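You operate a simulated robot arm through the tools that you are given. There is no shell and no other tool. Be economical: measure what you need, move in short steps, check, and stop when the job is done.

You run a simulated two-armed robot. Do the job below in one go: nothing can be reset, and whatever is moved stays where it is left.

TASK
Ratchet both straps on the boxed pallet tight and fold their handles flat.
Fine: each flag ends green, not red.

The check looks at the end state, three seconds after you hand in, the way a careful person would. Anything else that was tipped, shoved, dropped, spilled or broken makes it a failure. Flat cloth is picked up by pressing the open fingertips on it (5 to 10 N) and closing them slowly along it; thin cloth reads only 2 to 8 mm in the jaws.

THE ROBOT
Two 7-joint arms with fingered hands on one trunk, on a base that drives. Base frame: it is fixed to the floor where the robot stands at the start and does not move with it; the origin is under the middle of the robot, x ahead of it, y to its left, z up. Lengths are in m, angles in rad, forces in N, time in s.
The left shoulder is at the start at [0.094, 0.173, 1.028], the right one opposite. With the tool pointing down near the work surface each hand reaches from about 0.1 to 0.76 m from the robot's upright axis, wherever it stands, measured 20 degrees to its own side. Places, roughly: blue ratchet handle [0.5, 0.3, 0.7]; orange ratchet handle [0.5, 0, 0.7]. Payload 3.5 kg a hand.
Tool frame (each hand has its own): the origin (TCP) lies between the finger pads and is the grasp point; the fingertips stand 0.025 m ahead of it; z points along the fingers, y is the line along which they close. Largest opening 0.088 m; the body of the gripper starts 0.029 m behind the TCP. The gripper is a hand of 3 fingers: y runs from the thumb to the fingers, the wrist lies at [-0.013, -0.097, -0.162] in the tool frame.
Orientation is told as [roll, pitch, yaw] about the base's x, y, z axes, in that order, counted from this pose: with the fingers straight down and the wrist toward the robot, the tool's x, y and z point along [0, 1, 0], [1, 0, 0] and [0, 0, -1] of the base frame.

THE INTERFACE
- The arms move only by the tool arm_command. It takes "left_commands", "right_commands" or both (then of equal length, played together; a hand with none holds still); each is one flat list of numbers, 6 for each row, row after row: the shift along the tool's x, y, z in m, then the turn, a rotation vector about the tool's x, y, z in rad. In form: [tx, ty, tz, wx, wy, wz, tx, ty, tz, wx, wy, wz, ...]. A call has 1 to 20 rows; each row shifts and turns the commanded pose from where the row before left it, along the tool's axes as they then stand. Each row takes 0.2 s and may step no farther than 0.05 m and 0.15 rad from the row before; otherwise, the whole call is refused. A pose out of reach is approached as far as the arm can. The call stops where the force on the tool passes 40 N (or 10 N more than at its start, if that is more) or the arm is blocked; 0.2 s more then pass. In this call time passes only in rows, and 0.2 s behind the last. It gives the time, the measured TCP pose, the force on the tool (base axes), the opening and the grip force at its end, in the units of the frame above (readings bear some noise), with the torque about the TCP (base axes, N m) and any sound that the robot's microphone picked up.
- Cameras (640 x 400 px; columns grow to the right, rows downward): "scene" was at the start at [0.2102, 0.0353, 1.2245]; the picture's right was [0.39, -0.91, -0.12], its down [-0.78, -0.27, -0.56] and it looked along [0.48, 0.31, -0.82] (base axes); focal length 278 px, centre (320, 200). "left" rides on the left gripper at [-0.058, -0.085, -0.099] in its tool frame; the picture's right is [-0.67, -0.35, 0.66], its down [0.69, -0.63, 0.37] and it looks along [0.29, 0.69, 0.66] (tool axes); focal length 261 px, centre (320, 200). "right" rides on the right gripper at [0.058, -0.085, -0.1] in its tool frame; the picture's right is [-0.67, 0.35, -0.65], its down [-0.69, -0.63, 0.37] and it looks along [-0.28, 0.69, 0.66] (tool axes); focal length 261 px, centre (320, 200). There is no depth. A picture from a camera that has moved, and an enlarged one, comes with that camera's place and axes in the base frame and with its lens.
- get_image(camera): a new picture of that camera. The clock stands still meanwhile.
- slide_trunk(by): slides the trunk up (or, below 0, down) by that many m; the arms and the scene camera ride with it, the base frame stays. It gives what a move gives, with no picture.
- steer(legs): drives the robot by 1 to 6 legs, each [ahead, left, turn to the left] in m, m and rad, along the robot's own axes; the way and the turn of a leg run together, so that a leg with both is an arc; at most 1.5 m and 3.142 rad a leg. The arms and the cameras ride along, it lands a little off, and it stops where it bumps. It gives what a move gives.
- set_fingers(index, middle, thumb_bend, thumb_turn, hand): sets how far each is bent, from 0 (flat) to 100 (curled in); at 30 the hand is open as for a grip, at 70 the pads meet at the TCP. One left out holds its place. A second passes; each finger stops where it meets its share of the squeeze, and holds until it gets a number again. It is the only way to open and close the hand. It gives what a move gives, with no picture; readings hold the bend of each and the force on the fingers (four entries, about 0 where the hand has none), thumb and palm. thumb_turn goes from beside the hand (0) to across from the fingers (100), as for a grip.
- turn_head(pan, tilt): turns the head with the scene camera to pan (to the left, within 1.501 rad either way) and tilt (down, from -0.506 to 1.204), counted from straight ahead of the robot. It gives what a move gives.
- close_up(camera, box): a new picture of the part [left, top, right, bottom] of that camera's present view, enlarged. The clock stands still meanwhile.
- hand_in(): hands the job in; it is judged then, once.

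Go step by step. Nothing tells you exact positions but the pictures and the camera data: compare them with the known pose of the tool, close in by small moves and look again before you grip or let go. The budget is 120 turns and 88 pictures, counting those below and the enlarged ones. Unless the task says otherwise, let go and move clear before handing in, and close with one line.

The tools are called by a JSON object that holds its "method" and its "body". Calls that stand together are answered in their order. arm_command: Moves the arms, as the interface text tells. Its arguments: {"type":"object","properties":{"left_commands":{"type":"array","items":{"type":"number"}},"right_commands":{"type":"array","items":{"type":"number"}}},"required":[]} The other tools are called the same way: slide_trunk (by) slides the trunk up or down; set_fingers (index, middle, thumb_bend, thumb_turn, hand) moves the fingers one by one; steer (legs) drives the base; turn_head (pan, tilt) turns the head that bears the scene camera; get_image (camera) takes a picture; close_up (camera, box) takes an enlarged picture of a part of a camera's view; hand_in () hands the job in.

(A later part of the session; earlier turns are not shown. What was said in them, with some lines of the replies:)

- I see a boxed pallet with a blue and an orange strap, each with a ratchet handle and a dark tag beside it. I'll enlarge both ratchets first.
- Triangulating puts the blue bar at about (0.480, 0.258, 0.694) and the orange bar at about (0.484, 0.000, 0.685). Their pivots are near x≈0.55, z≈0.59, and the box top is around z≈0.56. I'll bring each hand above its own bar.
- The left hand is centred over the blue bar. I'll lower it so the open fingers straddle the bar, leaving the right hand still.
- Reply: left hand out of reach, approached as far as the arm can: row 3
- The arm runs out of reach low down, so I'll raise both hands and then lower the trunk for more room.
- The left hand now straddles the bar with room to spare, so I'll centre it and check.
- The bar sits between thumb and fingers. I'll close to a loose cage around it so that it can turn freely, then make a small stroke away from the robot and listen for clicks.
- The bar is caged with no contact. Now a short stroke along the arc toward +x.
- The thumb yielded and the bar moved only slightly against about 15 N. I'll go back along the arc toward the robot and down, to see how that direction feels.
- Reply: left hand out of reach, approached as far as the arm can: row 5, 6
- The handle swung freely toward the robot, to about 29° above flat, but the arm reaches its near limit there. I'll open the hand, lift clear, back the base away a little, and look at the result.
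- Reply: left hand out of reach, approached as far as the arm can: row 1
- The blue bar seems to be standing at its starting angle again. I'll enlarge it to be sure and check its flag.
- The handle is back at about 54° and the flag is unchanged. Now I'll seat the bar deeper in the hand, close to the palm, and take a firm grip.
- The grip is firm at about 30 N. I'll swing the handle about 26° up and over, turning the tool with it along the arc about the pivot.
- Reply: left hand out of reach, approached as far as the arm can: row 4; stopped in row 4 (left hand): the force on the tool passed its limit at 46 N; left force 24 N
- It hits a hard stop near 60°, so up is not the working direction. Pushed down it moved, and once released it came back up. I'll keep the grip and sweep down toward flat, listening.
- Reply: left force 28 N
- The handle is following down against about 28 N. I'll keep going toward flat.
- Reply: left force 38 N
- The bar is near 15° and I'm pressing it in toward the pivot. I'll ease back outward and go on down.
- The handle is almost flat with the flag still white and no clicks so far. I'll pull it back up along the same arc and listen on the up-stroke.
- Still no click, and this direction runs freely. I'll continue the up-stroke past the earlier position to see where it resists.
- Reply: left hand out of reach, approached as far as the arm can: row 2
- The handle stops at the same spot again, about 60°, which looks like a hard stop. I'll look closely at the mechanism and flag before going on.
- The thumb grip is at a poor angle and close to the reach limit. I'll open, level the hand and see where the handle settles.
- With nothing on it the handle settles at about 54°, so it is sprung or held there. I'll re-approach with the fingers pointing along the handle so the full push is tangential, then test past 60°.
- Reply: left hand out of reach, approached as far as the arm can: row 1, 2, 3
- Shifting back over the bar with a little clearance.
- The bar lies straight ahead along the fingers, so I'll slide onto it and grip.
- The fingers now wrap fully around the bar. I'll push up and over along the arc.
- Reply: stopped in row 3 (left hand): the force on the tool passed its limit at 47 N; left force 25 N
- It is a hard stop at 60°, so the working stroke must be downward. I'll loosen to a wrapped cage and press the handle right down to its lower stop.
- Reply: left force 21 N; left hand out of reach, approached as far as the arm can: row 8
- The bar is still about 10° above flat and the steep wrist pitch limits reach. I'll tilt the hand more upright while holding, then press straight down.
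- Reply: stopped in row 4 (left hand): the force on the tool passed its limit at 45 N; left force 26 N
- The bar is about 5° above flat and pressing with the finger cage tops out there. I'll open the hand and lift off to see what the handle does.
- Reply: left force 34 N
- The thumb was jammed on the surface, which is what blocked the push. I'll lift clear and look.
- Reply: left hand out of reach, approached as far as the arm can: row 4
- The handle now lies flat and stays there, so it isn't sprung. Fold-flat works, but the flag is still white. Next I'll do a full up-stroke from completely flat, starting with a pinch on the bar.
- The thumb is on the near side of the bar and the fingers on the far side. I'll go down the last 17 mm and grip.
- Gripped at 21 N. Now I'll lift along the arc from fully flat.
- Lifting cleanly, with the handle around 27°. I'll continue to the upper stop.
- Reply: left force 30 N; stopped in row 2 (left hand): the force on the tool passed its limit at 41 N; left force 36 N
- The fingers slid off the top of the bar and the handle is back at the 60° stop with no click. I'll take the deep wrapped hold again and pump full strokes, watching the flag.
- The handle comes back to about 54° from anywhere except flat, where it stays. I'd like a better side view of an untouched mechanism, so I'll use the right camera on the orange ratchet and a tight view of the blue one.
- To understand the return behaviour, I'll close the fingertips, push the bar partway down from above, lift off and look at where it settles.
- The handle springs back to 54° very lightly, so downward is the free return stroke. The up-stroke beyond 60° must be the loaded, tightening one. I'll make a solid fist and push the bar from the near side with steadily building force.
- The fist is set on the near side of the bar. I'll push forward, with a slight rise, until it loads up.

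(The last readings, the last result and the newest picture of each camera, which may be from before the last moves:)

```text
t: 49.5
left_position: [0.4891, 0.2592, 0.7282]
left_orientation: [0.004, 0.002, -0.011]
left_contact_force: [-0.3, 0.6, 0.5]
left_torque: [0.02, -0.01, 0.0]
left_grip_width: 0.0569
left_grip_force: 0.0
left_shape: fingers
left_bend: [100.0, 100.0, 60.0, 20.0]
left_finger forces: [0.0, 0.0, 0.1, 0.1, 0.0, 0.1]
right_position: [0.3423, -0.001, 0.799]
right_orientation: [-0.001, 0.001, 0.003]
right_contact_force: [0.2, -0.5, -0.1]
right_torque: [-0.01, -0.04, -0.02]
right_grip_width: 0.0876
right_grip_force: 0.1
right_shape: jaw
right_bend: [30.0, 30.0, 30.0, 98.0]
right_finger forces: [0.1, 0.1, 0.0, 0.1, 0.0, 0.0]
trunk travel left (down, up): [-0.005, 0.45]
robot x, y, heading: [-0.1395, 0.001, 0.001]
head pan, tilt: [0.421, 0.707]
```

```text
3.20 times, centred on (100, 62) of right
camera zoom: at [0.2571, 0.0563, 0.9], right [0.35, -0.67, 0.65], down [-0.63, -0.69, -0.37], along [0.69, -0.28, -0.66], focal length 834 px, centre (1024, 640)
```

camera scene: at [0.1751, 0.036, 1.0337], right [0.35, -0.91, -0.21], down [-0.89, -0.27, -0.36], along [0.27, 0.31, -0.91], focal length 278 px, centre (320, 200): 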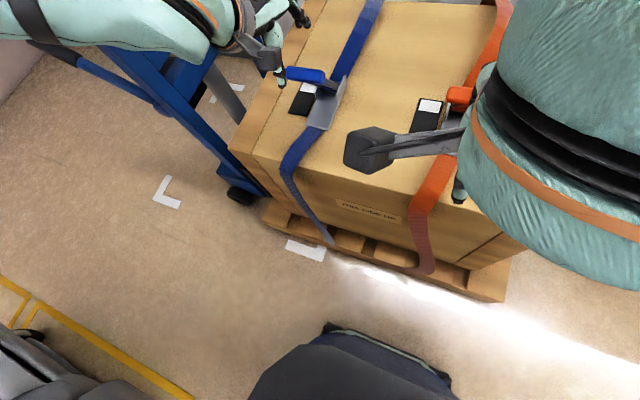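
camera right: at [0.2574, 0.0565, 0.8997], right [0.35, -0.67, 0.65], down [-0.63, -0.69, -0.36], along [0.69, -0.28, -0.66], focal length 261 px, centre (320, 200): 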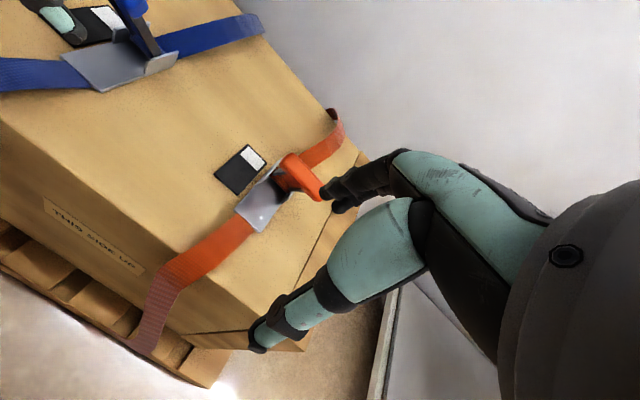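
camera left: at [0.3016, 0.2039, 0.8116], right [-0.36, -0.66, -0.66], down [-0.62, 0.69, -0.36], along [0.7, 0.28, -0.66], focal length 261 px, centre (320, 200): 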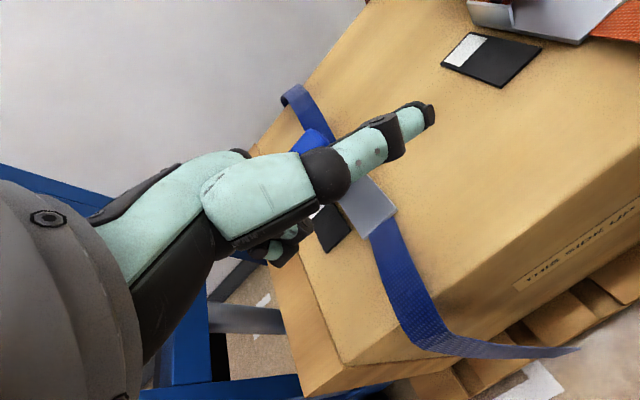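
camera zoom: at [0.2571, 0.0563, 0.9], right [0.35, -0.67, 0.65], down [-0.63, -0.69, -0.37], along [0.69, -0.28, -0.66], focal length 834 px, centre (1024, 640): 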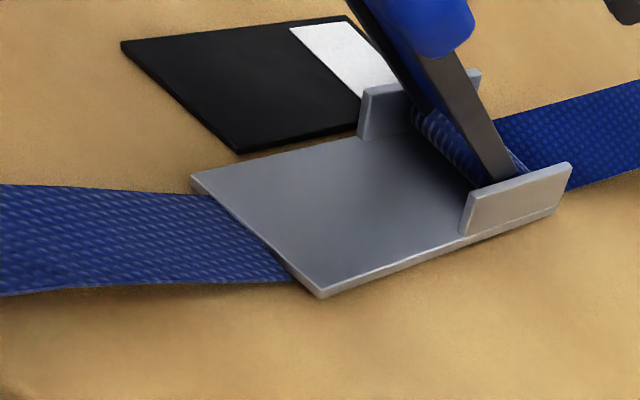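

The fist passed over the bar, so I'll back off, lower and push again.

{"method": "arm_command", "body": {"left_commands": [0, -0.035, 0, 0, 0, 0, 0, -0.035, 0, 0, 0, 0, 0, -0.04, 0, 0, 0, 0, 0, 0, 0.03, 0, 0, 0, 0, 0, 0.03, 0, 0, 0, 0, 0.015, 0, 0, 0, 0, 0, 0.015, 0, 0, 0, 0, 0, 0.012, 0, 0, 0, 0, 0, 0.012, 0, 0, 0, 0, 0, 0.012, 0, 0, 0, 0, 0, 0.01, 0, 0, 0, 0, 0, 0.01, 0, 0, 0, 0]}}

{"method": "close_up", "body": {"camera": "right", "box": [0, 0, 200, 125]}}

```text
t: 52.1
left_position: [0.4507, 0.2609, 0.6718]
left_orientation: [0.003, 0.007, -0.012]
left_contact_force: [-28.6, 1.5, 8.9]
left_torque: [0.04, -1.07, 0.21]
left_grip_width: 0.0568
left_grip_force: 14.3
left_shape: fingers
left_bend: [100.0, 100.0, 60.0, 20.0]
left_finger forces: [2.4, 27.1, 0.0, 0.0, 0.0, 0.1]
right_position: [0.3391, 0.0014, 0.8028]
right_orientation: [0.002, -0.005, 0.004]
right_contact_force: [0.6, 0.2, 0.6]
right_torque: [0.02, -0.01, -0.01]
right_grip_width: 0.0877
right_grip_force: 0.0
right_shape: jaw
right_bend: [30.0, 30.0, 30.0, 98.0]
right_finger forces: [0.0, 0.0, 0.1, 0.0, 0.0, 0.0]
trunk travel left (down, up): [-0.005, 0.45]
robot x, y, heading: [-0.1411, -0.0001, 0.002]
head pan, tilt: [0.421, 0.707]
stopped in row 12 (left hand): the force on the tool passed its limit at 46 N (the readings are from after the stop); the commanded pose is now the measured one
```

```text
3.20 times, centred on (100, 62) of right
camera zoom: at [0.2521, 0.0568, 0.9026], right [0.35, -0.67, 0.66], down [-0.63, -0.69, -0.37], along [0.7, -0.28, -0.66], focal length 834 px, centre (1024, 640)
```

zoom: 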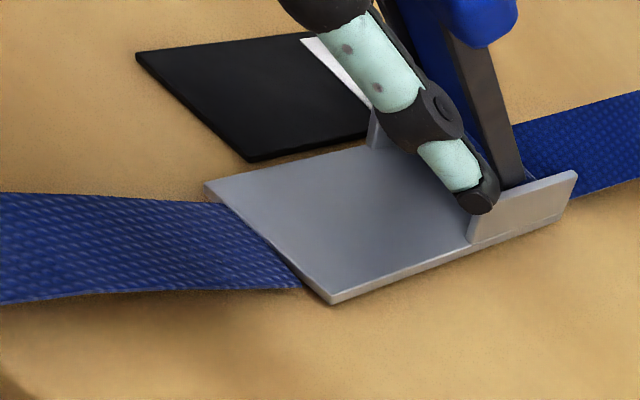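

Contact with the bar at its 60° stop, holding about 28 N. I'll build the push slowly along the tangent.

{"method": "arm_command", "body": {"left_commands": [0, 0.0012, -0.0006, 0, 0, 0, 0, 0.0012, -0.0006, 0, 0, 0]}}

{"method": "arm_command", "body": {"left_commands": [0, 0.0012, -0.0006, 0, 0, 0, 0, 0.0012, -0.0006, 0, 0, 0]}}

{"method": "arm_command", "body": {"left_commands": [0, 0.0012, -0.0006, 0, 0, 0, 0, 0.0012, -0.0006, 0, 0, 0]}}

{"method": "arm_command", "body": {"left_commands": [0, 0.0012, -0.0006, 0, 0, 0, 0, 0.0012, -0.0006, 0, 0, 0]}}

```text
t: 52.6
left_position: [0.4509, 0.2618, 0.6709]
left_orientation: [0.0, 0.008, -0.008]
left_contact_force: [-26.7, 1.7, 15.0]
left_torque: [0.07, -1.15, 0.25]
left_grip_width: 0.0568
left_grip_force: 14.4
left_shape: fingers
left_bend: [100.0, 100.0, 60.0, 20.0]
left_finger forces: [2.9, 26.9, 0.0, 0.0, 0.1, 0.1]
right_position: [0.3371, 0.0017, 0.8019]
right_orientation: [0.002, -0.005, 0.003]
right_contact_force: [0.2, 0.6, 0.0]
right_torque: [0.02, 0.03, -0.01]
right_grip_width: 0.0878
right_grip_force: 0.1
right_shape: jaw
right_bend: [30.0, 30.0, 30.0, 98.0]
right_finger forces: [0.0, 0.1, 0.0, 0.0, 0.1, 0.0]
trunk travel left (down, up): [-0.005, 0.45]
robot x, y, heading: [-0.1417, 0.0028, 0.007]
head pan, tilt: [0.421, 0.707]
stopped in row 2 (left hand): the force on the tool passed its limit at 42 N (the readings are from after the stop); the commanded pose is now the measured one
```

```text
t: 53.2
left_position: [0.4519, 0.2613, 0.6709]
left_orientation: [0.0, 0.014, -0.01]
left_contact_force: [-26.3, 1.3, 16.5]
left_torque: [0.1, -1.24, 0.2]
left_grip_width: 0.0572
left_grip_force: 15.3
left_shape: fingers
left_bend: [100.0, 100.0, 60.0, 20.0]
left_finger forces: [2.9, 27.2, 0.0, 0.0, 0.1, 0.1]
right_position: [0.3358, 0.0004, 0.8019]
right_orientation: [0.001, -0.006, 0.005]
right_contact_force: [-0.1, -0.3, -0.2]
right_torque: [0.0, -0.01, -0.02]
right_grip_width: 0.0875
right_grip_force: 0.1
right_shape: jaw
right_bend: [30.0, 30.0, 30.0, 98.0]
right_finger forces: [0.0, 0.0, 0.0, 0.0, 0.0, 0.0]
trunk travel left (down, up): [-0.005, 0.45]
robot x, y, heading: [-0.1436, 0.0003, 0.005]
head pan, tilt: [0.421, 0.707]
stopped in row 2 (left hand): the force on the tool passed its limit at 42 N (the readings are from after the stop); the commanded pose is now the measured one
```

```text
t: 53.8
left_position: [0.4519, 0.2602, 0.6716]
left_orientation: [-0.002, 0.015, -0.009]
left_contact_force: [-27.4, 0.6, 16.0]
left_torque: [0.13, -1.22, 0.17]
left_grip_width: 0.0573
left_grip_force: 16.0
left_shape: fingers
left_bend: [100.0, 100.0, 60.0, 20.0]
left_finger forces: [3.2, 27.8, 0.0, 0.0, 0.0, 0.0]
right_position: [0.3366, 0.0019, 0.8026]
right_orientation: [0.003, -0.006, 0.006]
right_contact_force: [0.4, 0.6, 0.3]
right_torque: [-0.06, -0.03, -0.02]
right_grip_width: 0.0876
right_grip_force: 0.0
right_shape: jaw
right_bend: [30.0, 30.0, 30.0, 98.0]
right_finger forces: [0.1, 0.0, 0.0, 0.0, 0.0, 0.1]
trunk travel left (down, up): [-0.005, 0.45]
robot x, y, heading: [-0.1454, 0.0006, 0.006]
head pan, tilt: [0.421, 0.707]
stopped in row 2 (left hand): the force on the tool passed its limit at 42 N (the readings are from after the stop); the commanded pose is now the measured one
```

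```text
t: 54.4
left_position: [0.4508, 0.2611, 0.6704]
left_orientation: [-0.001, 0.02, -0.008]
left_contact_force: [-27.1, -1.1, 16.1]
left_torque: [0.17, -1.26, 0.19]
left_grip_width: 0.0572
left_grip_force: 16.0
left_shape: fingers
left_bend: [100.0, 100.0, 60.0, 20.0]
left_finger forces: [3.7, 28.0, 0.0, 0.0, 0.0, 0.0]
right_position: [0.3351, 0.0016, 0.8028]
right_orientation: [0.002, -0.004, 0.006]
right_contact_force: [0.3, 0.0, 0.8]
right_torque: [-0.04, -0.03, 0.02]
right_grip_width: 0.0876
right_grip_force: 0.0
right_shape: jaw
right_bend: [30.0, 30.0, 30.0, 98.0]
right_finger forces: [0.1, 0.0, 0.0, 0.1, 0.0, 0.1]
trunk travel left (down, up): [-0.005, 0.45]
robot x, y, heading: [-0.1412, 0.0006, 0.006]
head pan, tilt: [0.421, 0.707]
stopped in row 2 (left hand): the force on the tool passed its limit at 43 N (the readings are from after the stop); the commanded pose is now the measured one
```

It's a true hard stop: the robot itself gets pushed back. So I'll back off and explore the lower half of the stroke with closed fingertips from above, reading the force all the way to flat.

{"method": "arm_command", "body": {"left_commands": [0, -0.03, 0, 0, 0, 0, 0, -0.03, 0, 0, 0, 0, 0, 0, -0.04, 0, 0, 0, 0, 0, -0.04, 0, 0, 0, 0, 0, -0.03, 0, 0, 0, 0, 0.04, 0, 0, 0, 0, 0, 0.04, 0, 0, 0, 0, 0, 0.035, 0, 0, 0, 0]}}

{"method": "set_fingers", "body": {"hand": "left", "index": 70, "middle": 70, "thumb_bend": 70, "thumb_turn": 98}}

```text
t: 56.1
left_position: [0.5136, 0.2615, 0.773]
left_orientation: [0.001, 0.026, -0.011]
left_contact_force: [1.0, 0.8, -0.1]
left_torque: [0.01, 0.01, 0.0]
left_grip_width: 0.0573
left_grip_force: 0.0
left_shape: fingers
left_bend: [100.0, 100.0, 60.0, 20.0]
left_finger forces: [0.0, 0.1, 0.0, 0.1, 0.0, 0.1]
right_position: [0.3416, 0.0019, 0.7981]
right_orientation: [0.0, 0.003, 0.006]
right_contact_force: [0.1, 0.2, -0.5]
right_torque: [-0.01, -0.03, 0.04]
right_grip_width: 0.0875
right_grip_force: 0.0
right_shape: jaw
right_bend: [30.0, 30.0, 30.0, 98.0]
right_finger forces: [0.0, 0.0, 0.0, 0.0, 0.0, 0.0]
trunk travel left (down, up): [-0.005, 0.45]
robot x, y, heading: [-0.1453, 0.0042, 0.005]
head pan, tilt: [0.421, 0.707]
```

```text
t: 57.1
left_position: [0.5136, 0.2605, 0.7742]
left_orientation: [0.001, 0.024, -0.008]
left_contact_force: [-0.4, 0.7, -1.0]
left_torque: [-0.01, 0.0, 0.01]
left_grip_width: 0.0
left_grip_force: 0.0
left_shape: fingers
left_bend: [70.0, 70.0, 70.0, 100.0]
left_finger forces: [0.1, 0.0, 0.0, 0.0, 0.0, 0.0]
right_position: [0.3399, 0.0013, 0.7998]
right_orientation: [-0.001, 0.002, 0.006]
right_contact_force: [-0.2, -0.7, 0.4]
right_torque: [0.0, -0.01, 0.0]
right_grip_width: 0.0875
right_grip_force: 0.2
right_shape: jaw
right_bend: [30.0, 30.0, 30.0, 98.0]
right_finger forces: [0.1, 0.0, 0.0, 0.1, 0.0, 0.0]
trunk travel left (down, up): [-0.005, 0.45]
robot x, y, heading: [-0.1446, 0.0004, 0.008]
head pan, tilt: [0.421, 0.707]
```

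{"method": "arm_command", "body": {"left_commands": [0, -0.008, 0.037, 0, 0, 0, 0, -0.018, 0.013, 0, 0, 0, 0, -0.018, 0.013, 0, 0, 0, 0, -0.014, 0.016, 0, 0, 0, 0, -0.008, 0.015, 0, 0, 0, 0, -0.008, 0.015, 0, 0, 0]}}

{"method": "arm_command", "body": {"left_commands": [0, -0.003, 0.014, 0, 0, 0, 0, -0.002, 0.01, 0, 0, 0]}}

{"method": "close_up", "body": {"camera": "right", "box": [0, 0, 200, 125]}}

```text
t: 58.5
left_position: [0.4365, 0.2607, 0.6693]
left_orientation: [0.001, 0.023, -0.008]
left_contact_force: [-1.9, 0.3, 1.6]
left_torque: [-0.01, 0.05, -0.02]
left_grip_width: 0.0
left_grip_force: 1.1
left_shape: fingers
left_bend: [70.0, 70.0, 68.0, 100.0]
left_finger forces: [0.0, 0.9, 0.1, 0.0, 1.5, 0.0]
right_position: [0.3402, 0.0013, 0.7994]
right_orientation: [-0.001, 0.002, 0.008]
right_contact_force: [0.0, 0.6, 0.6]
right_torque: [-0.03, -0.03, -0.03]
right_grip_width: 0.0877
right_grip_force: 0.0
right_shape: jaw
right_bend: [30.0, 30.0, 30.0, 98.0]
right_finger forces: [0.1, 0.1, 0.1, 0.0, 0.0, 0.0]
trunk travel left (down, up): [-0.005, 0.45]
robot x, y, heading: [-0.1454, -0.0009, 0.003]
head pan, tilt: [0.421, 0.707]
```

```text
t: 59.1
left_position: [0.4296, 0.2627, 0.6453]
left_orientation: [0.001, 0.024, -0.009]
left_contact_force: [-2.5, -0.3, 1.2]
left_torque: [-0.03, 0.11, 0.01]
left_grip_width: 0.0024
left_grip_force: 2.1
left_shape: fingers
left_bend: [70.0, 70.0, 67.0, 100.0]
left_finger forces: [0.1, 0.4, 0.0, 0.1, 3.0, 0.0]
right_position: [0.3396, 0.0019, 0.7995]
right_orientation: [0.002, 0.0, 0.006]
right_contact_force: [0.6, 0.1, 0.7]
right_torque: [0.01, 0.02, 0.0]
right_grip_width: 0.0877
right_grip_force: 0.1
right_shape: jaw
right_bend: [30.0, 30.0, 30.0, 98.0]
right_finger forces: [0.0, 0.1, 0.1, 0.0, 0.0, 0.0]
trunk travel left (down, up): [-0.005, 0.45]
robot x, y, heading: [-0.1485, -0.0019, 0.004]
head pan, tilt: [0.421, 0.707]
```

```text
3.20 times, centred on (100, 62) of right
camera zoom: at [0.254, 0.0578, 0.9004], right [0.35, -0.67, 0.65], down [-0.63, -0.69, -0.37], along [0.7, -0.28, -0.66], focal length 834 px, centre (1024, 640)
```

zoom: 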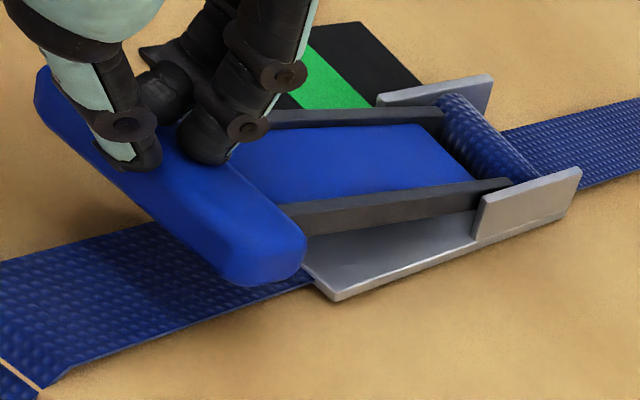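

Excellent: the blue flag now shows green in the middle of its panel, so the repeated pushes at the upper stop did the tightening. Now I'll press the blue handle down the rest of the way to flat.

{"method": "arm_command", "body": {"left_commands": [0, 0.002, 0.008, 0, 0, 0, 0, 0.001, 0.006, 0, 0, 0]}}

{"method": "arm_command", "body": {"left_commands": [0, 0, 0.006, 0, 0, 0]}}

{"method": "close_up", "body": {"camera": "right", "box": [0, 0, 200, 125]}}

```text
t: 59.8
left_position: [0.4346, 0.262, 0.6293]
left_orientation: [0.001, 0.025, -0.01]
left_contact_force: [0.5, 0.6, -0.1]
left_torque: [-0.01, -0.01, 0.01]
left_grip_width: 0.0
left_grip_force: 0.1
left_shape: fingers
left_bend: [70.0, 70.0, 70.0, 100.0]
left_finger forces: [0.1, 0.0, 0.0, 0.0, 0.0, 0.1]
right_position: [0.3398, 0.0024, 0.7988]
right_orientation: [0.002, 0.001, 0.005]
right_contact_force: [-0.2, 0.0, -0.5]
right_torque: [0.03, 0.03, 0.02]
right_grip_width: 0.0877
right_grip_force: 0.2
right_shape: jaw
right_bend: [30.0, 30.0, 30.0, 98.0]
right_finger forces: [0.1, 0.0, 0.0, 0.0, 0.1, 0.0]
trunk travel left (down, up): [-0.005, 0.45]
robot x, y, heading: [-0.1422, 0.0029, 0.007]
head pan, tilt: [0.421, 0.707]
```

```text
t: 60.1
left_position: [0.4333, 0.2612, 0.6256]
left_orientation: [0.001, 0.025, -0.008]
left_contact_force: [0.7, 0.5, -0.9]
left_torque: [0.02, -0.04, 0.01]
left_grip_width: 0.0
left_grip_force: 0.0
left_shape: fingers
left_bend: [70.0, 70.0, 70.0, 100.0]
left_finger forces: [0.1, 0.1, 0.1, 0.0, 0.0, 0.0]
right_position: [0.3408, 0.0023, 0.7988]
right_orientation: [0.001, 0.001, 0.006]
right_contact_force: [-0.6, -0.6, 0.4]
right_torque: [-0.01, 0.0, 0.03]
right_grip_width: 0.088
right_grip_force: 0.0
right_shape: jaw
right_bend: [30.0, 30.0, 30.0, 98.0]
right_finger forces: [0.0, 0.0, 0.0, 0.0, 0.0, 0.0]
trunk travel left (down, up): [-0.005, 0.45]
robot x, y, heading: [-0.1462, 0.0019, 0.004]
head pan, tilt: [0.421, 0.707]
```

```text
3.20 times, centred on (100, 62) of right
camera zoom: at [0.2546, 0.0579, 0.9001], right [0.35, -0.67, 0.65], down [-0.63, -0.69, -0.37], along [0.7, -0.28, -0.66], focal length 834 px, centre (1024, 640)
```

zoom: 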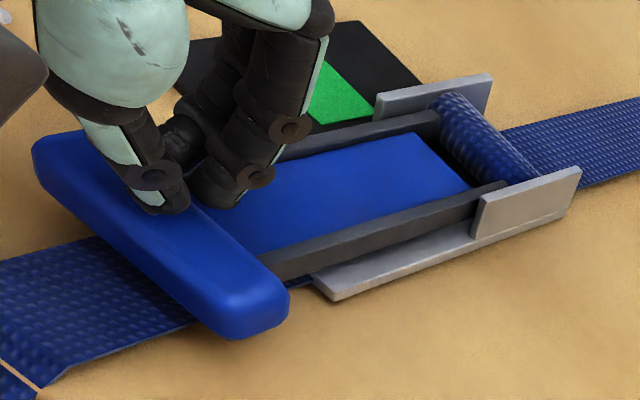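

The blue handle has dropped flat by itself with the flag green. I'll lift the left hand away to a spot where its camera sees the orange flag, and make a fist with the right hand behind the orange bar.

{"method": "arm_command", "body": {"left_commands": [0, 0, -0.04, 0, 0, 0, 0, 0, -0.04, 0, 0, 0, 0, -0.025, -0.04, 0, 0, 0, 0, -0.02, -0.02, 0, 0, 0]}}

{"method": "set_fingers", "body": {"hand": "right", "index": 100, "middle": 100, "thumb_bend": 60, "thumb_turn": 20}}

{"method": "get_image", "body": {"camera": "left"}}

{"method": "get_image", "body": {"camera": "right"}}

```text
t: 61.1
left_position: [0.392, 0.2607, 0.7662]
left_orientation: [0.0, 0.023, -0.009]
left_contact_force: [-0.5, 0.1, 0.0]
left_torque: [-0.01, -0.03, 0.0]
left_grip_width: 0.0
left_grip_force: 0.1
left_shape: fingers
left_bend: [70.0, 70.0, 70.0, 100.0]
left_finger forces: [0.0, 0.0, 0.0, 0.0, 0.0, 0.1]
right_position: [0.3391, 0.0021, 0.7996]
right_orientation: [0.002, 0.0, 0.005]
right_contact_force: [0.4, -0.6, 0.9]
right_torque: [-0.03, 0.01, -0.01]
right_grip_width: 0.0876
right_grip_force: 0.1
right_shape: jaw
right_bend: [30.0, 30.0, 30.0, 98.0]
right_finger forces: [0.1, 0.1, 0.1, 0.0, 0.1, 0.0]
trunk travel left (down, up): [-0.005, 0.45]
robot x, y, heading: [-0.1398, 0.0018, 0.006]
head pan, tilt: [0.421, 0.707]
```

```text
t: 62.1
left_position: [0.3916, 0.2602, 0.7657]
left_orientation: [-0.001, 0.024, -0.008]
left_contact_force: [0.7, 0.1, -1.2]
left_torque: [0.02, -0.02, 0.01]
left_grip_width: 0.0
left_grip_force: 0.0
left_shape: fingers
left_bend: [70.0, 70.0, 70.0, 100.0]
left_finger forces: [0.0, 0.1, 0.1, 0.1, 0.0, 0.0]
right_position: [0.3404, 0.0038, 0.7987]
right_orientation: [0.0, 0.002, 0.004]
right_contact_force: [-0.1, -0.1, -0.8]
right_torque: [-0.02, -0.02, 0.02]
right_grip_width: 0.0572
right_grip_force: 0.0
right_shape: fingers
right_bend: [100.0, 100.0, 60.0, 20.0]
right_finger forces: [0.0, 0.0, 0.1, 0.0, 0.1, 0.1]
trunk travel left (down, up): [-0.005, 0.45]
robot x, y, heading: [-0.1435, -0.0024, 0.0]
head pan, tilt: [0.421, 0.707]
```

```text
32 pictures are left
camera left: at [0.3092, 0.2031, 0.8667], right [-0.37, -0.67, -0.65], down [-0.63, 0.69, -0.35], along [0.68, 0.28, -0.68], focal length 261 px, centre (320, 200)
```

left: 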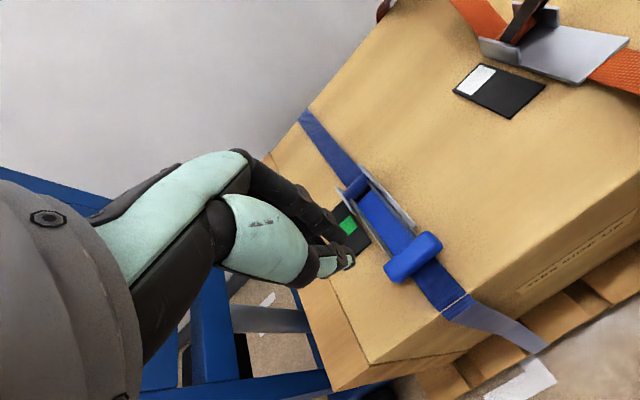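

```text
31 pictures are left
camera right: at [0.2544, 0.0578, 0.9002], right [0.35, -0.67, 0.65], down [-0.63, -0.69, -0.37], along [0.7, -0.28, -0.66], focal length 261 px, centre (320, 200)
```

right: 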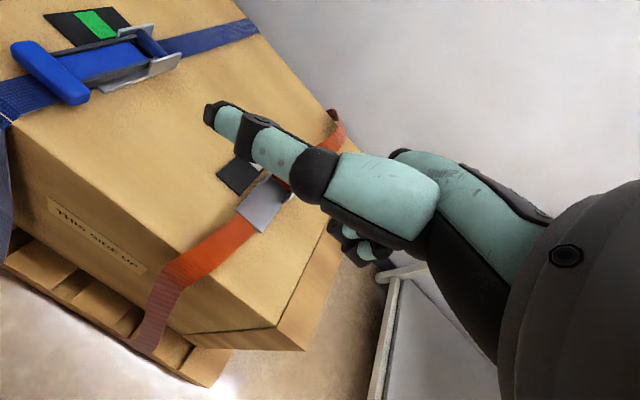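

Blue is done: flat and green. Now the right fist goes down on the near side of the orange bar and pushes forward until it loads.

{"method": "arm_command", "body": {"right_commands": [-0.003, 0, 0.045, 0, 0, 0, 0, 0, 0.045, 0, 0, 0, 0, 0, 0.04, 0, 0, 0, 0, 0.025, 0, 0, 0, 0, 0, 0.025, 0, 0, 0, 0, 0, 0.012, 0, 0, 0, 0, 0, 0.012, 0, 0, 0, 0, 0, 0.01, 0, 0, 0, 0, 0, 0.01, 0, 0, 0, 0, 0, 0.01, 0, 0, 0, 0, 0, 0.008, 0, 0, 0, 0]}}

{"method": "close_up", "body": {"camera": "left", "box": [420, 0, 640, 138]}}

```text
t: 64.5
left_position: [0.391, 0.2609, 0.7662]
left_orientation: [-0.002, 0.022, -0.008]
left_contact_force: [-0.5, 0.3, 0.2]
left_torque: [-0.06, 0.0, -0.05]
left_grip_width: 0.0
left_grip_force: 0.2
left_shape: fingers
left_bend: [70.0, 70.0, 70.0, 100.0]
left_finger forces: [0.1, 0.1, 0.0, 0.1, 0.0, 0.0]
right_position: [0.4502, 0.0002, 0.6704]
right_orientation: [0.001, 0.0, 0.006]
right_contact_force: [-11.5, -0.5, -0.1]
right_torque: [0.01, -0.36, -0.12]
right_grip_width: 0.0569
right_grip_force: 6.2
right_shape: fingers
right_bend: [100.0, 100.0, 60.0, 20.0]
right_finger forces: [0.0, 11.2, 0.0, 0.0, 0.0, 0.1]
trunk travel left (down, up): [-0.005, 0.45]
robot x, y, heading: [-0.1434, -0.0027, 0.004]
head pan, tilt: [0.421, 0.707]
```

```text
2.90 times, centred on (530, 69) of left
camera zoom: at [0.3078, 0.2031, 0.8674], right [-0.37, -0.67, -0.65], down [-0.63, 0.69, -0.35], along [0.68, 0.28, -0.68], focal length 756 px, centre (-289, 580)
```

zoom: 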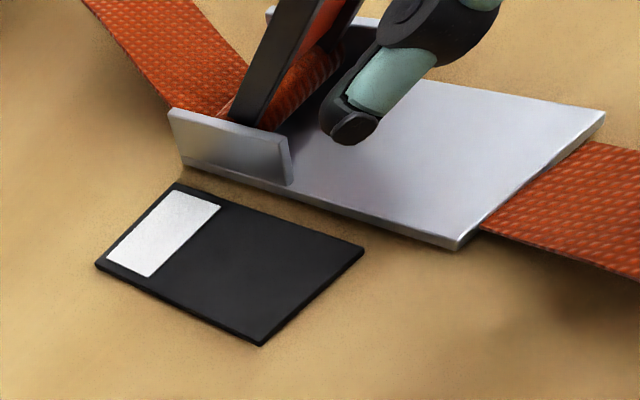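

The fist is on the bar at 11 N and I have a clear view of the white flag. One push to the limit, then check.

{"method": "arm_command", "body": {"right_commands": [0, 0.003, -0.0008, 0, 0, 0, 0, 0.003, -0.0008, 0, 0, 0, 0, 0.003, -0.0008, 0, 0, 0, 0, 0.003, -0.0008, 0, 0, 0]}}

{"method": "close_up", "body": {"camera": "left", "box": [420, 0, 640, 138]}}

```text
t: 65.3
left_position: [0.3901, 0.259, 0.7672]
left_orientation: [-0.001, 0.02, -0.009]
left_contact_force: [-0.2, 0.3, -0.2]
left_torque: [0.03, -0.03, 0.01]
left_grip_width: 0.0001
left_grip_force: 0.0
left_shape: fingers
left_bend: [70.0, 70.0, 70.0, 100.0]
left_finger forces: [0.0, 0.1, 0.1, 0.0, 0.1, 0.0]
right_position: [0.4526, -0.0006, 0.6729]
right_orientation: [0.001, 0.005, 0.009]
right_contact_force: [-25.5, -2.3, 7.3]
right_torque: [0.0, -0.88, -0.24]
right_grip_width: 0.0574
right_grip_force: 13.1
right_shape: fingers
right_bend: [100.0, 100.0, 60.0, 20.0]
right_finger forces: [3.2, 23.1, 0.0, 0.0, 0.0, 0.0]
trunk travel left (down, up): [-0.005, 0.45]
robot x, y, heading: [-0.1437, -0.0007, 0.001]
head pan, tilt: [0.421, 0.707]
stopped in row 3 (right hand): the force on the tool passed its limit at 42 N (the readings are from after the stop); the commanded pose is now the measured one
```

```text
2.90 times, centred on (530, 69) of left
camera zoom: at [0.3054, 0.2024, 0.8692], right [-0.37, -0.67, -0.65], down [-0.63, 0.69, -0.35], along [0.68, 0.28, -0.67], focal length 756 px, centre (-289, 580)
```

zoom: 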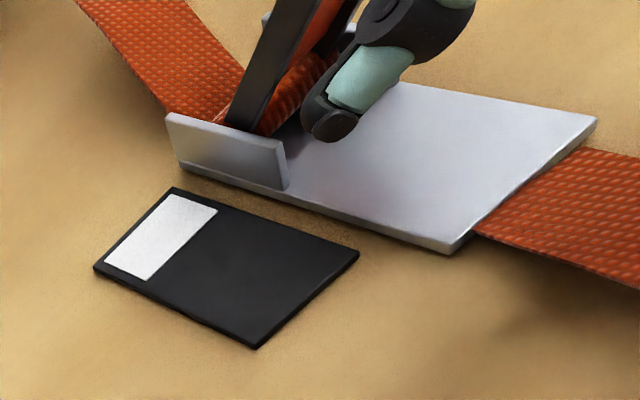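

Still white after one push. I'll repeat it a little at a time, checking the flag each time.

{"method": "arm_command", "body": {"right_commands": [0, 0.0012, -0.0006, 0, 0, 0, 0, 0.0012, -0.0006, 0, 0, 0]}}

{"method": "arm_command", "body": {"right_commands": [0, 0.0012, -0.0006, 0, 0, 0, 0, 0.0012, -0.0006, 0, 0, 0]}}

{"method": "close_up", "body": {"camera": "left", "box": [420, 0, 640, 138]}}

```text
t: 65.9
left_position: [0.3893, 0.2599, 0.7683]
left_orientation: [0.001, 0.019, -0.012]
left_contact_force: [-0.6, -0.3, -0.5]
left_torque: [0.03, 0.02, 0.03]
left_grip_width: 0.0002
left_grip_force: 0.0
left_shape: fingers
left_bend: [70.0, 70.0, 70.0, 100.0]
left_finger forces: [0.1, 0.1, 0.0, 0.0, 0.0, 0.0]
right_position: [0.4531, 0.0009, 0.6732]
right_orientation: [-0.002, 0.009, 0.011]
right_contact_force: [-25.4, -4.2, 11.0]
right_torque: [0.04, -0.95, -0.25]
right_grip_width: 0.0574
right_grip_force: 13.7
right_shape: fingers
right_bend: [100.0, 100.0, 60.0, 20.0]
right_finger forces: [4.0, 23.5, 0.1, 0.0, 0.0, 0.0]
trunk travel left (down, up): [-0.005, 0.45]
robot x, y, heading: [-0.1448, 0.0014, 0.007]
head pan, tilt: [0.421, 0.707]
stopped in row 2 (right hand): the force on the tool passed its limit at 42 N (the readings are from after the stop); the commanded pose is now the measured one
```

```text
t: 66.5
left_position: [0.3875, 0.2597, 0.7689]
left_orientation: [0.0, 0.019, -0.01]
left_contact_force: [0.2, -0.9, 0.0]
left_torque: [-0.02, 0.01, 0.01]
left_grip_width: 0.0
left_grip_force: 0.1
left_shape: fingers
left_bend: [70.0, 70.0, 70.0, 100.0]
left_finger forces: [0.1, 0.0, 0.0, 0.0, 0.1, 0.1]
right_position: [0.4517, 0.0, 0.6731]
right_orientation: [-0.002, 0.011, 0.01]
right_contact_force: [-25.7, -6.0, 9.2]
right_torque: [0.08, -0.92, -0.28]
right_grip_width: 0.0572
right_grip_force: 13.7
right_shape: fingers
right_bend: [100.0, 100.0, 60.0, 20.0]
right_finger forces: [4.1, 23.5, 0.0, 0.1, 0.0, 0.1]
trunk travel left (down, up): [-0.005, 0.45]
robot x, y, heading: [-0.1483, -0.0001, 0.004]
head pan, tilt: [0.421, 0.707]
stopped in row 2 (right hand): the force on the tool passed its limit at 41 N (the readings are from after the stop); the commanded pose is now the measured one
```

```text
2.90 times, centred on (530, 69) of left
camera zoom: at [0.3044, 0.2018, 0.8691], right [-0.37, -0.67, -0.65], down [-0.63, 0.69, -0.35], along [0.68, 0.28, -0.67], focal length 756 px, centre (-289, 580)
```

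zoom: 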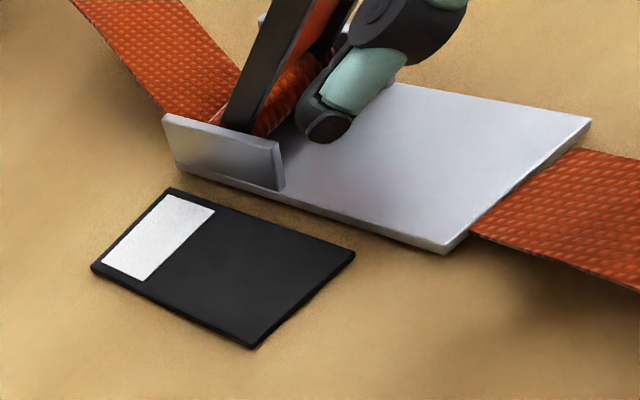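

Pressing at the stop alone isn't it, so blue probably counted full down-and-up strokes. I'll back the right fist off, close its fingertips and pump the orange handle from above, checking the flag each time.

{"method": "arm_command", "body": {"right_commands": [0, -0.03, 0, 0, 0, 0, 0, -0.03, 0, 0, 0, 0, 0, 0, -0.04, 0, 0, 0, 0, 0, -0.04, 0, 0, 0, 0, 0, -0.025, 0, 0, 0, 0, 0.04, 0, 0, 0, 0, 0, 0.04, 0, 0, 0, 0, 0, 0.042, 0, 0, 0, 0]}}

{"method": "set_fingers", "body": {"hand": "right", "index": 70, "middle": 70, "thumb_bend": 70, "thumb_turn": 98}}

```text
t: 68.3
left_position: [0.3918, 0.2603, 0.7646]
left_orientation: [0.0, 0.026, -0.008]
left_contact_force: [0.7, 0.7, 0.4]
left_torque: [-0.04, -0.01, 0.02]
left_grip_width: 0.0002
left_grip_force: 0.0
left_shape: fingers
left_bend: [70.0, 70.0, 70.0, 100.0]
left_finger forces: [0.1, 0.0, 0.0, 0.0, 0.1, 0.1]
right_position: [0.5204, 0.0001, 0.771]
right_orientation: [-0.004, 0.016, 0.011]
right_contact_force: [0.7, -0.4, 0.2]
right_torque: [0.0, 0.02, 0.0]
right_grip_width: 0.0574
right_grip_force: 0.1
right_shape: fingers
right_bend: [100.0, 100.0, 60.0, 20.0]
right_finger forces: [0.0, 0.1, 0.0, 0.1, 0.0, 0.0]
trunk travel left (down, up): [-0.005, 0.45]
robot x, y, heading: [-0.1458, 0.0041, 0.012]
head pan, tilt: [0.421, 0.707]
```

```text
t: 69.3
left_position: [0.3921, 0.2596, 0.7664]
left_orientation: [0.002, 0.023, -0.01]
left_contact_force: [0.8, 0.1, 0.4]
left_torque: [-0.01, 0.0, -0.04]
left_grip_width: 0.0
left_grip_force: 0.2
left_shape: fingers
left_bend: [70.0, 70.0, 70.0, 100.0]
left_finger forces: [0.1, 0.0, 0.0, 0.0, 0.0, 0.0]
right_position: [0.5195, -0.0004, 0.7721]
right_orientation: [-0.004, 0.014, 0.009]
right_contact_force: [0.1, -0.4, -0.9]
right_torque: [0.01, 0.02, -0.03]
right_grip_width: 0.0
right_grip_force: 0.1
right_shape: fingers
right_bend: [70.0, 70.0, 70.0, 100.0]
right_finger forces: [0.1, 0.0, 0.0, 0.0, 0.0, 0.0]
trunk travel left (down, up): [-0.005, 0.45]
robot x, y, heading: [-0.1432, -0.001, 0.005]
head pan, tilt: [0.421, 0.707]
```

{"method": "arm_command", "body": {"right_commands": [0, -0.014, 0.035, 0, 0, 0, 0, -0.018, 0.013, 0, 0, 0, 0, -0.018, 0.013, 0, 0, 0, 0, -0.014, 0.016, 0, 0, 0, 0, -0.008, 0.015, 0, 0, 0, 0, -0.008, 0.015, 0, 0, 0, 0, -0.003, 0.014, 0, 0, 0]}}

{"method": "close_up", "body": {"camera": "left", "box": [420, 0, 640, 138]}}

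```text
t: 70.9
left_position: [0.3903, 0.2605, 0.7654]
left_orientation: [0.0, 0.023, -0.008]
left_contact_force: [0.3, 0.3, -0.2]
left_torque: [0.0, -0.02, -0.01]
left_grip_width: 0.0003
left_grip_force: 0.0
left_shape: fingers
left_bend: [70.0, 70.0, 70.0, 100.0]
left_finger forces: [0.0, 0.0, 0.0, 0.0, 0.1, 0.0]
right_position: [0.4346, -0.0008, 0.6547]
right_orientation: [-0.004, 0.013, 0.012]
right_contact_force: [-5.4, 0.6, 2.9]
right_torque: [0.0, 0.11, 0.0]
right_grip_width: 0.0048
right_grip_force: 3.3
right_shape: fingers
right_bend: [70.0, 70.0, 65.0, 100.0]
right_finger forces: [0.0, 1.1, 0.0, 0.0, 5.4, 0.0]
trunk travel left (down, up): [-0.005, 0.45]
robot x, y, heading: [-0.146, 0.0003, 0.003]
head pan, tilt: [0.421, 0.707]
```

```text
2.90 times, centred on (530, 69) of left
camera zoom: at [0.3073, 0.2027, 0.8671], right [-0.37, -0.67, -0.65], down [-0.63, 0.69, -0.35], along [0.68, 0.28, -0.68], focal length 756 px, centre (-289, 580)
```

zoom: 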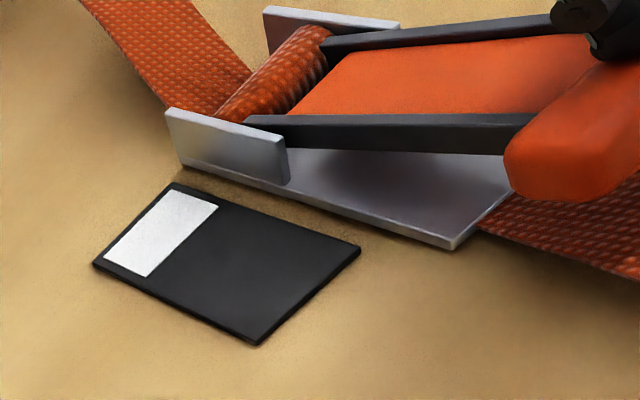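

A good, clear view with the handle at about 12° and the flag white. I'll let it spring up and push it down again, then check.

{"method": "arm_command", "body": {"right_commands": [0, 0.003, -0.014, 0, 0, 0, 0, 0.016, -0.03, 0, 0, 0, 0, 0.014, -0.016, 0, 0, 0, 0, 0.036, -0.026, 0, 0, 0, 0, 0.01, -0.01, 0, 0, 0, 0, -0.01, 0.01, 0, 0, 0, 0, -0.018, 0.013, 0, 0, 0, 0, -0.018, 0.013, 0, 0, 0, 0, -0.014, 0.016, 0, 0, 0, 0, -0.008, 0.015, 0, 0, 0, 0, -0.008, 0.015, 0, 0, 0, 0, -0.003, 0.014, 0, 0, 0]}}

{"method": "close_up", "body": {"camera": "left", "box": [420, 0, 640, 138]}}

```text
t: 73.5
left_position: [0.3908, 0.2603, 0.7665]
left_orientation: [0.0, 0.023, -0.008]
left_contact_force: [0.0, -0.1, 0.6]
left_torque: [0.01, -0.02, -0.01]
left_grip_width: 0.0
left_grip_force: 0.0
left_shape: fingers
left_bend: [70.0, 70.0, 70.0, 100.0]
left_finger forces: [0.1, 0.0, 0.0, 0.0, 0.1, 0.1]
right_position: [0.4349, 0.0015, 0.6555]
right_orientation: [-0.002, 0.014, 0.011]
right_contact_force: [-5.8, -0.3, 2.6]
right_torque: [0.0, 0.15, 0.02]
right_grip_width: 0.0054
right_grip_force: 3.1
right_shape: fingers
right_bend: [70.0, 70.0, 65.0, 100.0]
right_finger forces: [0.0, 0.7, 0.0, 0.0, 6.0, 0.0]
trunk travel left (down, up): [-0.005, 0.45]
robot x, y, heading: [-0.1472, 0.0001, 0.009]
head pan, tilt: [0.421, 0.707]
```

```text
2.90 times, centred on (530, 69) of left
camera zoom: at [0.3073, 0.2027, 0.8671], right [-0.37, -0.67, -0.65], down [-0.63, 0.69, -0.35], along [0.68, 0.28, -0.68], focal length 756 px, centre (-289, 580)
```

zoom: 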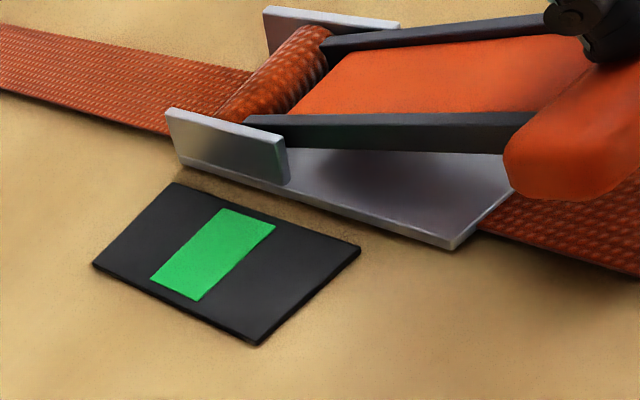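

Orange is green and its strap lies taut. From here I go straight on down to flat with no further up-stroke.

{"method": "arm_command", "body": {"right_commands": [0, -0.002, 0.01, 0, 0, 0, 0, 0.002, 0.008, 0, 0, 0, 0, 0.001, 0.006, 0, 0, 0, 0, 0, 0.006, 0, 0, 0]}}

{"method": "close_up", "body": {"camera": "left", "box": [420, 0, 640, 138]}}

```text
t: 74.5
left_position: [0.3924, 0.2607, 0.7658]
left_orientation: [0.0, 0.026, -0.009]
left_contact_force: [-0.2, 1.0, 0.1]
left_torque: [-0.02, -0.01, 0.02]
left_grip_width: 0.0
left_grip_force: 0.0
left_shape: fingers
left_bend: [70.0, 70.0, 70.0, 100.0]
left_finger forces: [0.1, 0.1, 0.1, 0.0, 0.0, 0.1]
right_position: [0.4354, 0.0006, 0.624]
right_orientation: [-0.002, 0.014, 0.011]
right_contact_force: [0.2, -0.3, 0.8]
right_torque: [0.01, -0.01, 0.01]
right_grip_width: 0.0
right_grip_force: 0.0
right_shape: fingers
right_bend: [70.0, 70.0, 70.0, 100.0]
right_finger forces: [0.1, 0.0, 0.1, 0.1, 0.1, 0.2]
trunk travel left (down, up): [-0.005, 0.45]
robot x, y, heading: [-0.1448, 0.0012, 0.006]
head pan, tilt: [0.421, 0.707]
```

```text
2.90 times, centred on (530, 69) of left
camera zoom: at [0.3082, 0.2027, 0.8666], right [-0.37, -0.67, -0.65], down [-0.63, 0.69, -0.35], along [0.68, 0.28, -0.68], focal length 756 px, centre (-289, 580)
```

zoom: 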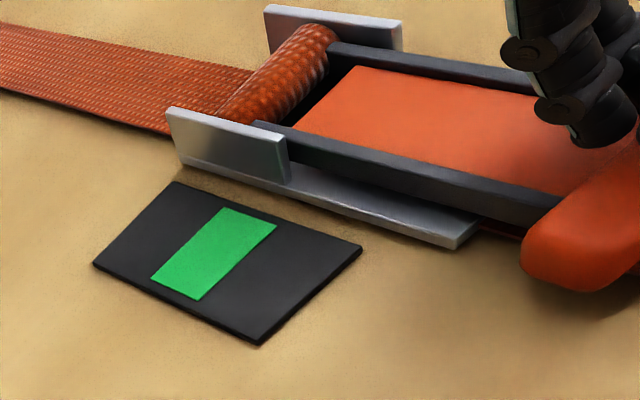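

The orange handle has dropped flat with its flag green. I'll lift the right hand straight up and clear, then check both.

{"method": "arm_command", "body": {"right_commands": [0, 0, -0.04, 0, 0, 0, 0, 0, -0.04, 0, 0, 0, 0, 0, -0.04, 0, 0, 0, 0, -0.03, -0.03, 0, 0, 0, 0, -0.04, 0, 0, 0, 0], "left_commands": [0, 0, -0.02, 0, 0, 0, 0, 0, -0.02, 0, 0, 0, 0, 0, -0.01, 0, 0, 0, 0, 0, 0, 0, 0, 0, 0, 0, 0, 0, 0, 0]}}

{"method": "get_image", "body": {"camera": "left"}}

{"method": "get_image", "body": {"camera": "right"}}

{"method": "get_image", "body": {"camera": "scene"}}

```text
t: 75.7
left_position: [0.3927, 0.261, 0.816]
left_orientation: [0.0, 0.026, -0.009]
left_contact_force: [-0.3, 0.7, 1.0]
left_torque: [0.0, 0.01, 0.01]
left_grip_width: 0.0
left_grip_force: 0.0
left_shape: fingers
left_bend: [70.0, 70.0, 70.0, 100.0]
left_finger forces: [0.0, 0.0, 0.0, 0.0, 0.0, 0.1]
right_position: [0.3672, 0.0014, 0.7743]
right_orientation: [-0.002, 0.016, 0.012]
right_contact_force: [-0.4, -0.2, -0.3]
right_torque: [-0.01, -0.01, 0.01]
right_grip_width: 0.0
right_grip_force: 0.1
right_shape: fingers
right_bend: [70.0, 70.0, 70.0, 100.0]
right_finger forces: [0.0, 0.0, 0.0, 0.1, 0.0, 0.0]
trunk travel left (down, up): [-0.005, 0.45]
robot x, y, heading: [-0.142, 0.0015, 0.007]
head pan, tilt: [0.421, 0.707]
```

```text
24 pictures are left
camera left: at [0.3088, 0.2031, 0.917], right [-0.37, -0.67, -0.65], down [-0.63, 0.69, -0.35], along [0.68, 0.28, -0.68], focal length 261 px, centre (320, 200)
```

left: 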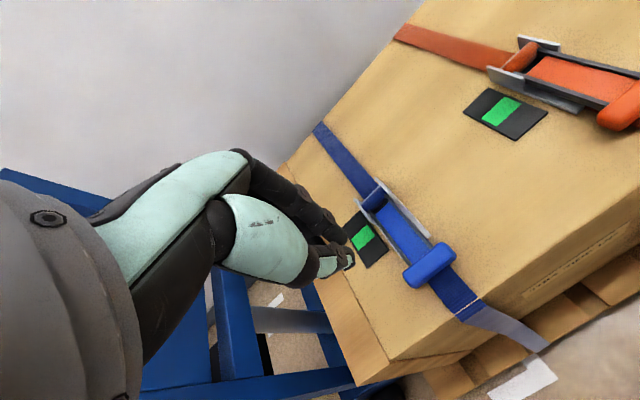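

```text
23 pictures are left
camera right: at [0.2833, 0.0568, 0.8762], right [0.37, -0.66, 0.65], down [-0.63, -0.69, -0.35], along [0.69, -0.28, -0.67], focal length 261 px, centre (320, 200)
```

right: 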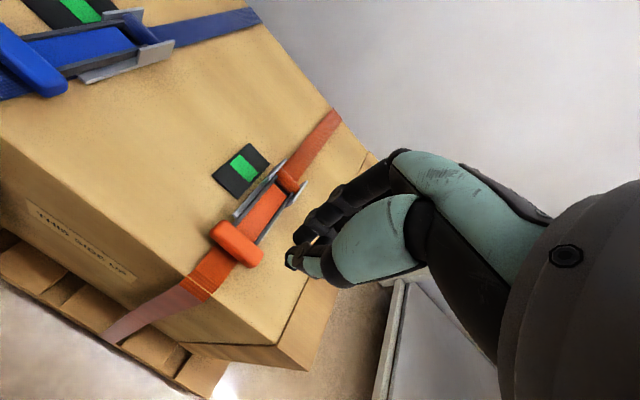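

```text
22 pictures are left
camera scene: at [0.1713, 0.0369, 1.0336], right [0.36, -0.91, -0.21], down [-0.89, -0.27, -0.36], along [0.27, 0.31, -0.91], focal length 278 px, centre (320, 200)
```

scene: 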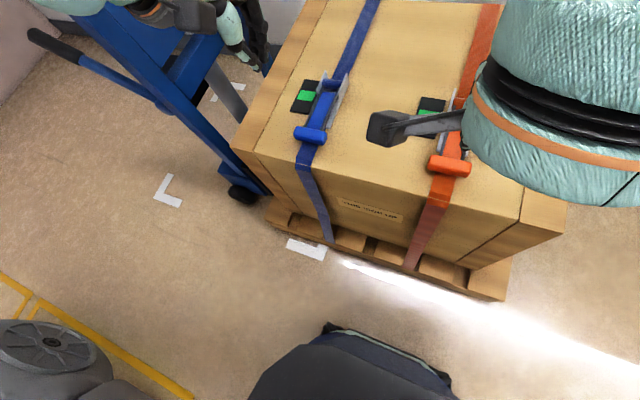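

Both straps are taut, both handles lie flat and both flags are green. The hands are clear and nothing else has moved, so I'm handing in.

{"method": "hand_in", "body": {}}

```text
The job is handed in.
```

Both straps are ratcheted tight with their flags green, and both handles are folded flat. I checked this in the pictures just before handing in, with both hands clear.
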